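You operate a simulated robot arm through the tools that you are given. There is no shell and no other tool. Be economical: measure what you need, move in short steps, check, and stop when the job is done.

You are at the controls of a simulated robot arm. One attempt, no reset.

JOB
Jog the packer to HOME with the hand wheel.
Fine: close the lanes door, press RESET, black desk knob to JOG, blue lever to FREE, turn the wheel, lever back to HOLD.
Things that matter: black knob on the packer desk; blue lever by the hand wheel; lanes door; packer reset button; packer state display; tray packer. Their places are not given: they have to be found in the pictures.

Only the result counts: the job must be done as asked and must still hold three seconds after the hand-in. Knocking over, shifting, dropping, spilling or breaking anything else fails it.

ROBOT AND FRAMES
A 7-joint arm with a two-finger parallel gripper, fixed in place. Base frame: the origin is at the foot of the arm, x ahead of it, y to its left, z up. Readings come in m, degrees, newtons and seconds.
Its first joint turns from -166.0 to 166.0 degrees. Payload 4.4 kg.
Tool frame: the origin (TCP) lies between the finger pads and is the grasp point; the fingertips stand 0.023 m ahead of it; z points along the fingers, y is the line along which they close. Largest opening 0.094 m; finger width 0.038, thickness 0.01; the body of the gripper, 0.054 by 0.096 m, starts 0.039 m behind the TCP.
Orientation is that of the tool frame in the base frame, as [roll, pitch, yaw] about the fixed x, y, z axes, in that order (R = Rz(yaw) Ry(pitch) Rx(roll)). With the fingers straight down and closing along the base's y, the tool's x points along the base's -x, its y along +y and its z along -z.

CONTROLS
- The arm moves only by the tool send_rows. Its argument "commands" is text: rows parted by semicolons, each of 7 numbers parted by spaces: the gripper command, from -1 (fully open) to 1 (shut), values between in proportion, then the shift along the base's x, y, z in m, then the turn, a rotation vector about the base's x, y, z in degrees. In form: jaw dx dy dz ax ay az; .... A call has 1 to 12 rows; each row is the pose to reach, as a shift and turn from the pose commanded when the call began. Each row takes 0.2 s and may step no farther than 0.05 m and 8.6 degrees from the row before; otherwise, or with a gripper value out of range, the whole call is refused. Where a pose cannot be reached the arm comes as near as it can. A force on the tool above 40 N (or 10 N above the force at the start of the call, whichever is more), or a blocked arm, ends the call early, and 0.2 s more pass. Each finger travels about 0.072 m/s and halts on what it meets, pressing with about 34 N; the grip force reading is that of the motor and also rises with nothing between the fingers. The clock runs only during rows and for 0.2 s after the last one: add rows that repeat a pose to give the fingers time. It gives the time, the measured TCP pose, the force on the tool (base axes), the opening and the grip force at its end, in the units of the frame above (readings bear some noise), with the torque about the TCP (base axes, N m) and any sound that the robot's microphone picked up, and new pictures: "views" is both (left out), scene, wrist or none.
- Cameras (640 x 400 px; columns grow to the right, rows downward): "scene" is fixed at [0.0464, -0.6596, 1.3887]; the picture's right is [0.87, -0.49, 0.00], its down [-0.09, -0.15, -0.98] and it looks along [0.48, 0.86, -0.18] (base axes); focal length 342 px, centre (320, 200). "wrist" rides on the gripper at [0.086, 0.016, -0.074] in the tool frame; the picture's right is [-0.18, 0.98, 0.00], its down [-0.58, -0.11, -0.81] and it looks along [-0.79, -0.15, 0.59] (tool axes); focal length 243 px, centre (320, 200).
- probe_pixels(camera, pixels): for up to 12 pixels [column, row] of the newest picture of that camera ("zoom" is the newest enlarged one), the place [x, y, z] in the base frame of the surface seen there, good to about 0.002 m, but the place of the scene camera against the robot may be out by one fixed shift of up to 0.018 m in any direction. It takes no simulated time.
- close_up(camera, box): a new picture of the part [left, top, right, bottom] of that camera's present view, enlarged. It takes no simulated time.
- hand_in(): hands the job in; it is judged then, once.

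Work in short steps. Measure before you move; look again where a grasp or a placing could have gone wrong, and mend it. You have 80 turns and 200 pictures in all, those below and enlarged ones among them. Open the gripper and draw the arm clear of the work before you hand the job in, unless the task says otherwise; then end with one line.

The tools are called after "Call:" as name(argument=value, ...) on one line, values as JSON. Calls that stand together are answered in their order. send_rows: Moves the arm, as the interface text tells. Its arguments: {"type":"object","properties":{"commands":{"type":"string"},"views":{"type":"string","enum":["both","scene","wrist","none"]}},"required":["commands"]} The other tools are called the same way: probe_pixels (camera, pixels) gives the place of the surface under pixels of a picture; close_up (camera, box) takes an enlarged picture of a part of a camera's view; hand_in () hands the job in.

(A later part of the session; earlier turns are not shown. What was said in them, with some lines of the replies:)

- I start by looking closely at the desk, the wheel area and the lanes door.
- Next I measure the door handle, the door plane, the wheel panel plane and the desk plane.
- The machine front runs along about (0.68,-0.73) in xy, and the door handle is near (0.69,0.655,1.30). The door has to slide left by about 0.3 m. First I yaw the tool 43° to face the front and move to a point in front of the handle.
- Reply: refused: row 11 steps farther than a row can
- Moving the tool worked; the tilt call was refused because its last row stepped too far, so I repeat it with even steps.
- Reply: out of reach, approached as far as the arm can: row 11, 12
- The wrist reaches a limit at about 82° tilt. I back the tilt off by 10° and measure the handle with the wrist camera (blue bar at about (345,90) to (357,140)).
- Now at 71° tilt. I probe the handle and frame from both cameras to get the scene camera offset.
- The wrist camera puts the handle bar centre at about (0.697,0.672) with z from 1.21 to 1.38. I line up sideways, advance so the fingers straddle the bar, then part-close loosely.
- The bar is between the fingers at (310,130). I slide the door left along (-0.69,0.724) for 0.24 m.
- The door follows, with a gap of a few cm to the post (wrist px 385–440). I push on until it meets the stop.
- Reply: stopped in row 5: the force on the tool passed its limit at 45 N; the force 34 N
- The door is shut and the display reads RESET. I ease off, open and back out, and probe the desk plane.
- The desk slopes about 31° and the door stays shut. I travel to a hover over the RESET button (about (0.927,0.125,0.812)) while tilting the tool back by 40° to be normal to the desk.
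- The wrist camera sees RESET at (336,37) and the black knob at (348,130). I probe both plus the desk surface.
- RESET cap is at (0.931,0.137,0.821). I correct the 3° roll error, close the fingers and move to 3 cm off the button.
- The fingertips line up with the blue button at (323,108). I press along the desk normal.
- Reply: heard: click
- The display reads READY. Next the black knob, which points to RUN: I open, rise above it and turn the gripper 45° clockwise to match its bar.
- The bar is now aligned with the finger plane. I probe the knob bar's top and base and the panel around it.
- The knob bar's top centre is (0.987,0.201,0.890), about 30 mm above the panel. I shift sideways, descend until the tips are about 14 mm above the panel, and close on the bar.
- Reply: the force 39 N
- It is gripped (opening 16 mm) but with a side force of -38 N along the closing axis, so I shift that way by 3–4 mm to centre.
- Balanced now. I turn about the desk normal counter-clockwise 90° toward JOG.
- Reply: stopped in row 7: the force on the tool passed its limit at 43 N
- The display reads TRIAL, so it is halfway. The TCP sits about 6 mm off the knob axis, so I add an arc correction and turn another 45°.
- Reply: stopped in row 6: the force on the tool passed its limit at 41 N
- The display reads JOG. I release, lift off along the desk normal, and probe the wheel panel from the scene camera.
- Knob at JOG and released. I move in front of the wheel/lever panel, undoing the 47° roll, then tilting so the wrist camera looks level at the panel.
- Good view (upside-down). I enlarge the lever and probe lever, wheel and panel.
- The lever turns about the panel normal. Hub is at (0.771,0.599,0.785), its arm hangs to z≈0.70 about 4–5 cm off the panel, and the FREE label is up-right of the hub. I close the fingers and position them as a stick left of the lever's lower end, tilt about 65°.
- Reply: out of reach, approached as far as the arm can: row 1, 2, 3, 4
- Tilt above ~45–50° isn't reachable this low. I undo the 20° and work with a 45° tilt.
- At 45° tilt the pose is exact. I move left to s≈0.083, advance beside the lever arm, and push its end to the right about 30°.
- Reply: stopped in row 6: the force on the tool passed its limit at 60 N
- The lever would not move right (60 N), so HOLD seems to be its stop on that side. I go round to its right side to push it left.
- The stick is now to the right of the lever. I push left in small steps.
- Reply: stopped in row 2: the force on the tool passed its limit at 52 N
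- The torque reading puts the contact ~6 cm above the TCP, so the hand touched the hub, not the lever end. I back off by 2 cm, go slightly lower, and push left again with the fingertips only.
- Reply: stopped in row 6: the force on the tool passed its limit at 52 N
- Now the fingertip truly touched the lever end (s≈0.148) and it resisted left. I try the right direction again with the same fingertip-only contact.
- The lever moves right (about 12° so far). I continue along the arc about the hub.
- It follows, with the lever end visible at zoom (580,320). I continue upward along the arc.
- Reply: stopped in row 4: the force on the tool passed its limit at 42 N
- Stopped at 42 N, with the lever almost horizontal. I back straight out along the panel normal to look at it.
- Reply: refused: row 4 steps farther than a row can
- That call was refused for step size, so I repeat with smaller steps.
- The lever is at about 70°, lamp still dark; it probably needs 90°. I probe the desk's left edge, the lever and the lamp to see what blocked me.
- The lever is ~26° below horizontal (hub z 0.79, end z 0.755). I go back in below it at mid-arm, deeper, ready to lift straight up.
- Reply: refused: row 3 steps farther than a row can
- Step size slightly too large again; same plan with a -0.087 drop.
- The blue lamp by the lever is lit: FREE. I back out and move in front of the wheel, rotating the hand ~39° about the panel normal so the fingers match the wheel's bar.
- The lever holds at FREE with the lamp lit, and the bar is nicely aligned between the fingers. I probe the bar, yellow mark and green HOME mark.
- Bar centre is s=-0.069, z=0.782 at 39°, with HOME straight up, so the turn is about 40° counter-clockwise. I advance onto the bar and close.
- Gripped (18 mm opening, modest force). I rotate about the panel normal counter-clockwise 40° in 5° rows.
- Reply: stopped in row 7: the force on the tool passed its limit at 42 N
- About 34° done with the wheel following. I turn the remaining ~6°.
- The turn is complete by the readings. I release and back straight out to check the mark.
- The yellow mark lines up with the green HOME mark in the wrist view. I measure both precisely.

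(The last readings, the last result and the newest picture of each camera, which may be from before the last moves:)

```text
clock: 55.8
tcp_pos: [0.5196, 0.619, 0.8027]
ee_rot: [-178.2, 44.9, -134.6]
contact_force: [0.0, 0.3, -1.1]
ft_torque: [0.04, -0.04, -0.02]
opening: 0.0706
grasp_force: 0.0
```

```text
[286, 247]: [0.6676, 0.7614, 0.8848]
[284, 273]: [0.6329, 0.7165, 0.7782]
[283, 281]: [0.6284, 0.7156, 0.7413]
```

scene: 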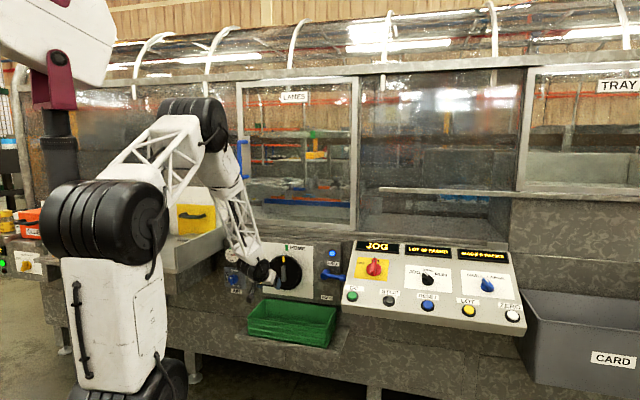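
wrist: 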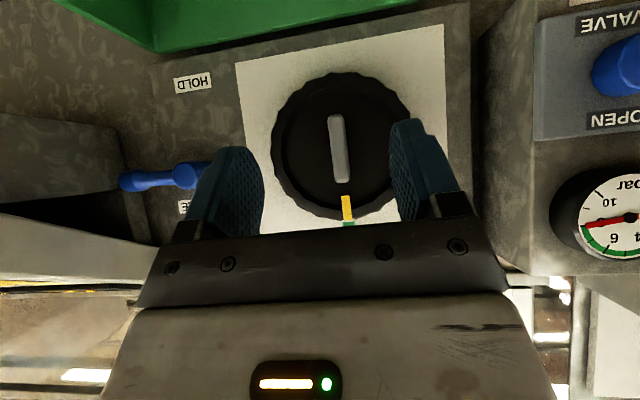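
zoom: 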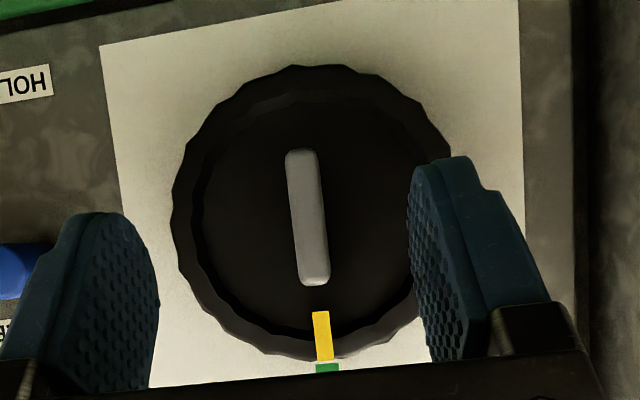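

Yellow and green marks both lie at s≈-0.069 and the bar is vertical: the wheel is at HOME. Now the lever back to HOLD: I close the fingers and position above the horizontal lever.

Call:
send_rows(commands="0.5 0.0336 -0.0253 0.0078 0 0 0;1 0.0672 -0.0506 0.0156 0 0 0;1 0.1008 -0.0759 0.0234 0 0 0;1 0.1344 -0.1012 0.0312 0 0 0;1 0.168 -0.1265 0.039 0 0 0;1 0.2014 -0.1519 0.047 0 0 0;1 0.2308 -0.1225 0.047 0 0 0;1 0.2602 -0.093 0.047 0 0 0;1 0.2897 -0.0635 0.045 0 0 0")

Call:
close_up(camera="scene", box=[240, 232, 400, 302])

```text
clock: 57.8
tcp_pos: [0.8135, 0.558, 0.8475]
ee_rot: [-178.2, 45.0, -134.6]
contact_force: [-0.8, 0.1, 0.8]
ft_torque: [-0.03, 0.01, -0.01]
opening: 0.0
grasp_force: 33.7
```

scene: 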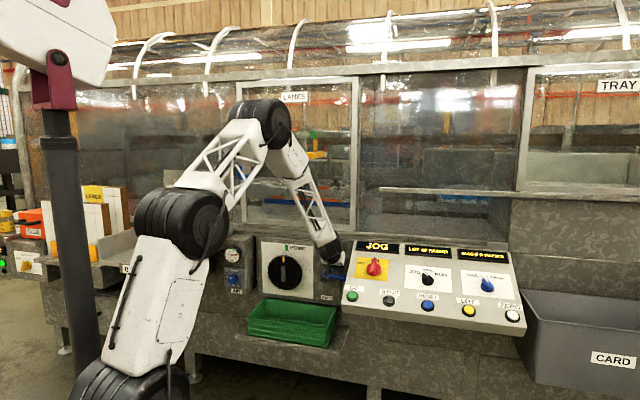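
wrist: 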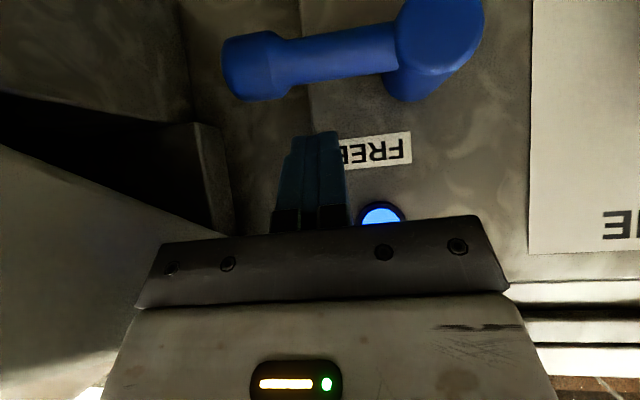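

```text
4.00 times, centred on (320, 267) of scene
```

zoom: 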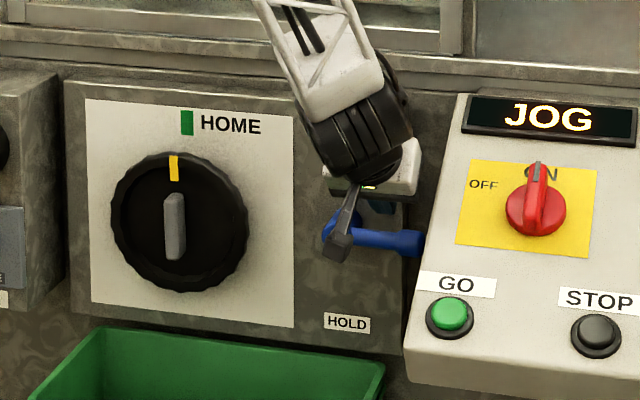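

The fingertips are above the lever arm at s≈0.181. I push straight down in small steps.

Call:
send_rows(commands="1 0 0 -0.012 0 0 0;1 0 0 -0.02 0 0 0;1 0 0 -0.028 0 0 0;1 0 0 -0.036 0 0 0;1 0 0 -0.044 0 0 0;1 0 0 -0.052 0 0 0;1 0 0 -0.06 0 0 0;1 0 0 -0.068 0 0 0")

Call:
close_up(camera="scene", box=[240, 232, 400, 302])

```text
clock: 59.6
tcp_pos: [0.8114, 0.5568, 0.7785]
ee_rot: [-178.3, 44.9, -134.7]
contact_force: [-0.7, 0.3, 1.0]
ft_torque: [0.01, 0.02, -0.02]
opening: 0.0
grasp_force: 33.9
```

scene: 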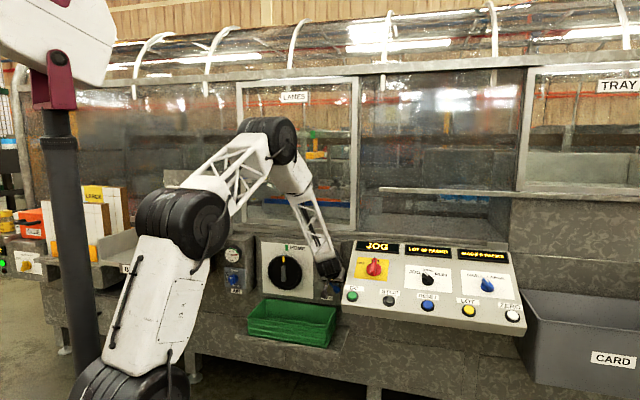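
wrist: 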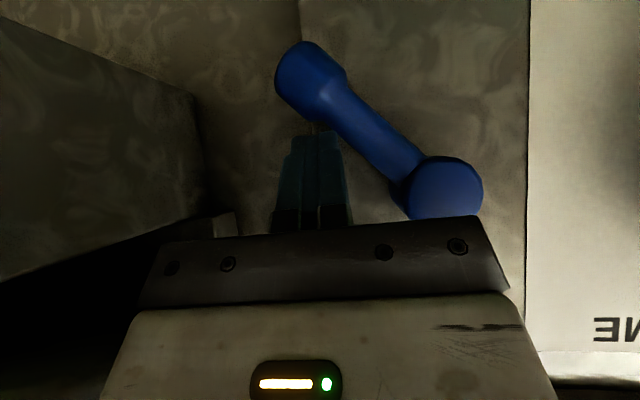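

```text
4.00 times, centred on (320, 267) of scene
```

zoom: 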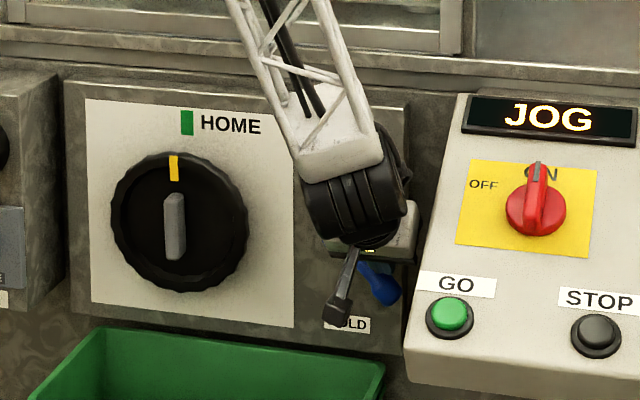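

Lever is at about 45°. I continue down its right side and sweep left to the HOLD stop.

Call:
send_rows(commands="1 -0.0106 -0.0106 -0.005 0 0 0;1 -0.0025 -0.0187 -0.015 0 0 0;1 -0.0025 -0.0187 -0.033 0 0 0;1 -0.0069 -0.0143 -0.037 0 0 0;1 -0.0114 -0.0098 -0.041 0 0 0;1 -0.0158 -0.0054 -0.045 0 0 0;1 -0.0203 -0.0009 -0.049 0 0 0;1 -0.0248 0.0035 -0.053 0 0 0;1 -0.0292 0.008 -0.057 0 0 0;1 -0.0337 0.0124 -0.0615 0 0 0;1 -0.0361 0.0148 -0.0615 0 0 0")

Call:
close_up(camera="scene", box=[240, 232, 400, 302])

```text
clock: 62.1
tcp_pos: [0.7776, 0.5689, 0.7176]
ee_rot: [-178.3, 44.9, -135.1]
contact_force: [7.8, -13.0, 2.2]
ft_torque: [0.02, -0.08, -0.41]
opening: 0.0
grasp_force: 34.3
stopped in row 11: the force on the tool passed its limit at 43 N (the readings are from after the stop); the commanded pose is now the measured one
```

scene: 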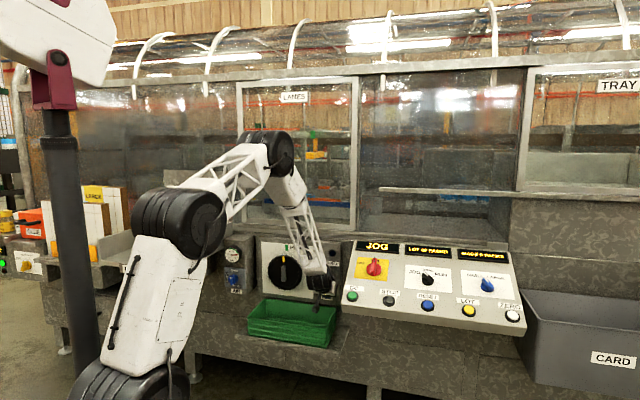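
wrist: 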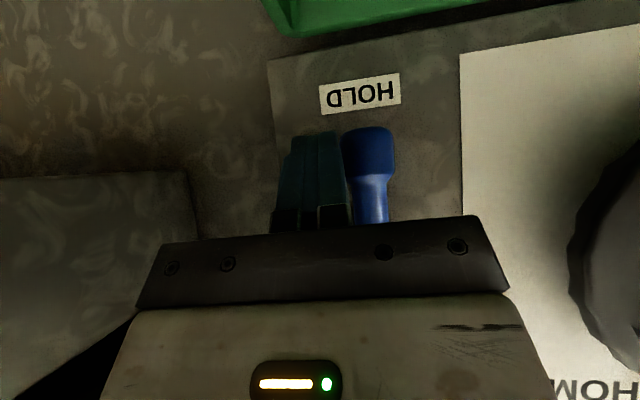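

```text
4.00 times, centred on (320, 267) of scene
```

zoom: 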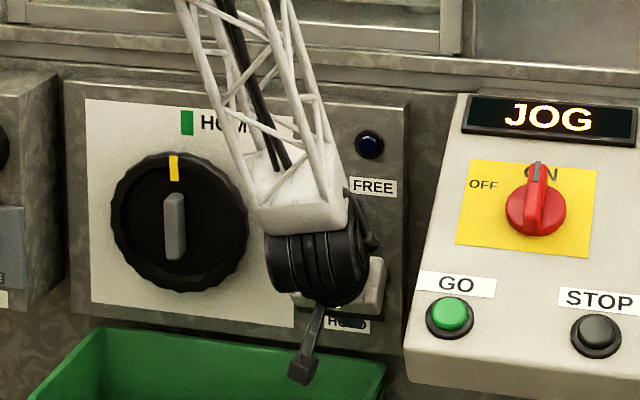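

The lever hit the HOLD stop at the original place and the lamp went dark. I back out, open and look over everything.

Call:
send_rows(commands="1 0.005 -0.005 0 0 0 0;1 -0.025 -0.035 0 0 0 0;1 -0.055 -0.065 0.005 0 0 0;-0.5 -0.085 -0.09 0.02 0 0 0;-1 -0.11 -0.115 0.045 0 0 0;-1 -0.14 -0.135 0.075 0 0 0;-1 -0.17 -0.155 0.1 0 0 0;-1 -0.2 -0.175 0.13 0 0 0")

Call:
close_up(camera="scene", box=[240, 232, 400, 302])

Call:
close_up(camera="scene", box=[220, 60, 540, 260])

```text
clock: 63.9
tcp_pos: [0.5784, 0.3938, 0.8489]
ee_rot: [-178.2, 45.0, -134.7]
contact_force: [-0.6, -1.1, 1.3]
ft_torque: [-0.01, 0.0, -0.01]
opening: 0.0938
grasp_force: 0.0
```

scene: 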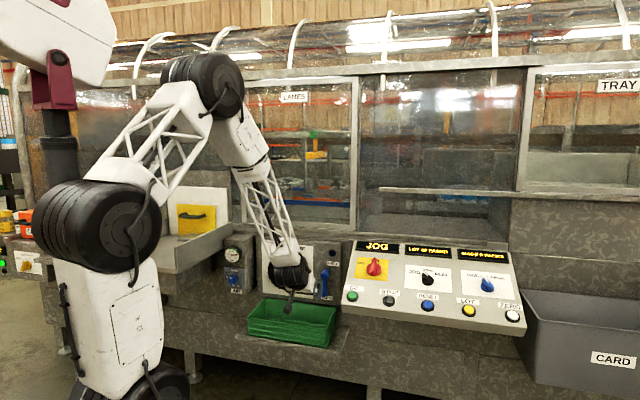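
wrist: 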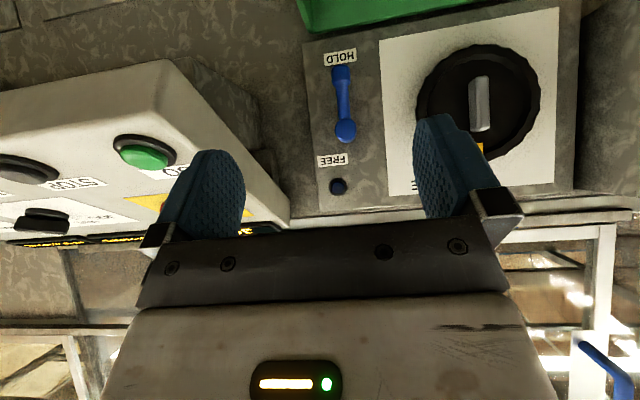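

```text
4.00 times, centred on (320, 267) of scene
```

zoom: 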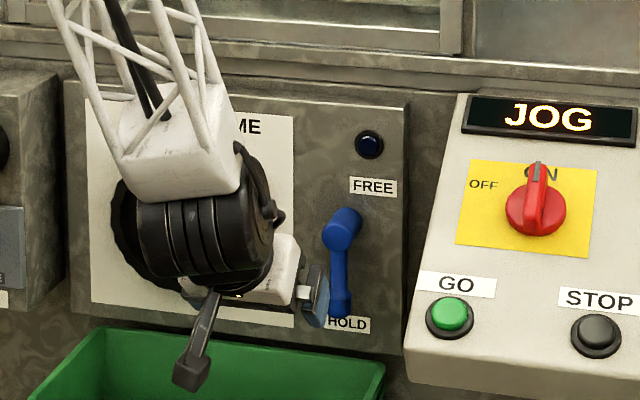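

```text
2.00 times, centred on (380, 160) of scene
```

zoom: 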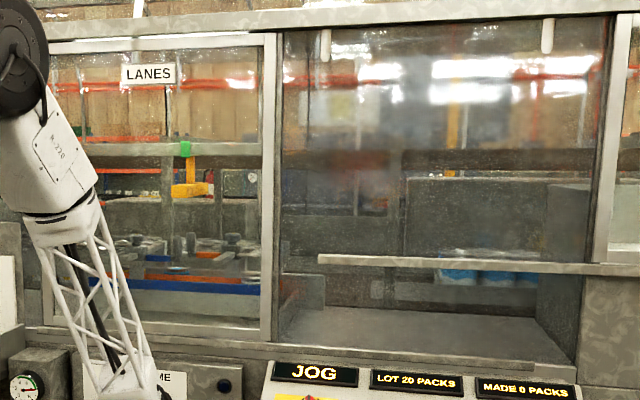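

Door shut, display JOG, lever down at HOLD, lamp dark. I draw farther back so I can recheck the wheel mark unobstructed.

Call:
send_rows(commands="-1 -0.01 0.04 0.02 0 0 0;-1 -0.02 0.08 0.04 0 0 0;-1 -0.035 0.12 0.05 0 0 0;-1 -0.06 0.15 0.05 0 0 0;-1 -0.09 0.18 0.05 0 0 0")

Call:
close_up(camera="scene", box=[250, 236, 346, 302])

Call:
close_up(camera="wrist", box=[240, 20, 440, 220])

```text
clock: 65.1
tcp_pos: [0.4887, 0.5759, 0.8986]
ee_rot: [-178.1, 44.9, -134.8]
contact_force: [-0.3, 0.0, 0.5]
ft_torque: [-0.03, -0.01, 0.01]
opening: 0.0939
grasp_force: 0.1
```

scene: 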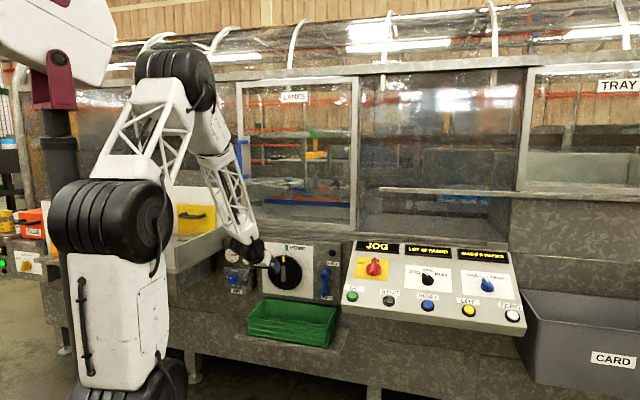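
wrist: 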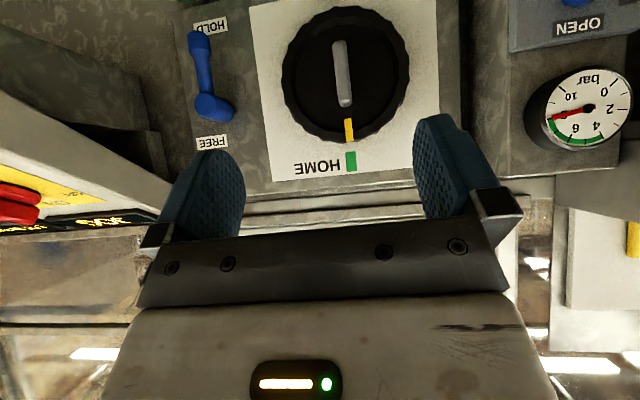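

```text
6.06 times, centred on (298, 269) of scene
```

zoom: 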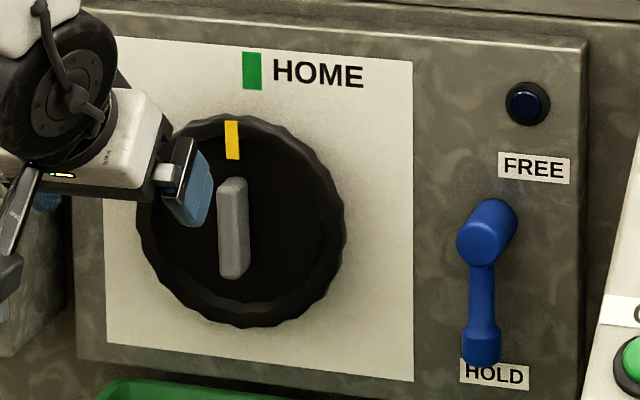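

```text
2.00 times, centred on (340, 120) of wrist
```

zoom: 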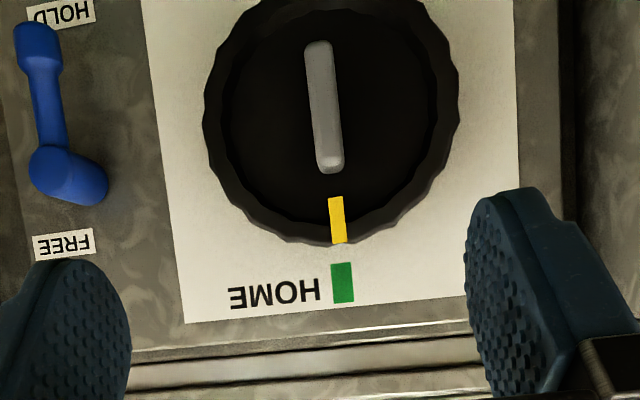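

The yellow mark at (337,220) points at the green HOME mark at (342,283) along the panel's vertical, within about 1°. The lever is at HOLD, the door is shut, the knob is at JOG and the arm is clear, so I hand in.

Call:
hand_in()

```text
The job is handed in.
```

The packer is jogged to HOME: the wheel mark lines up with the green HOME mark within about 1°, the lever is back at HOLD, the lanes door is shut, the display still reads JOG, and the job is handed in.
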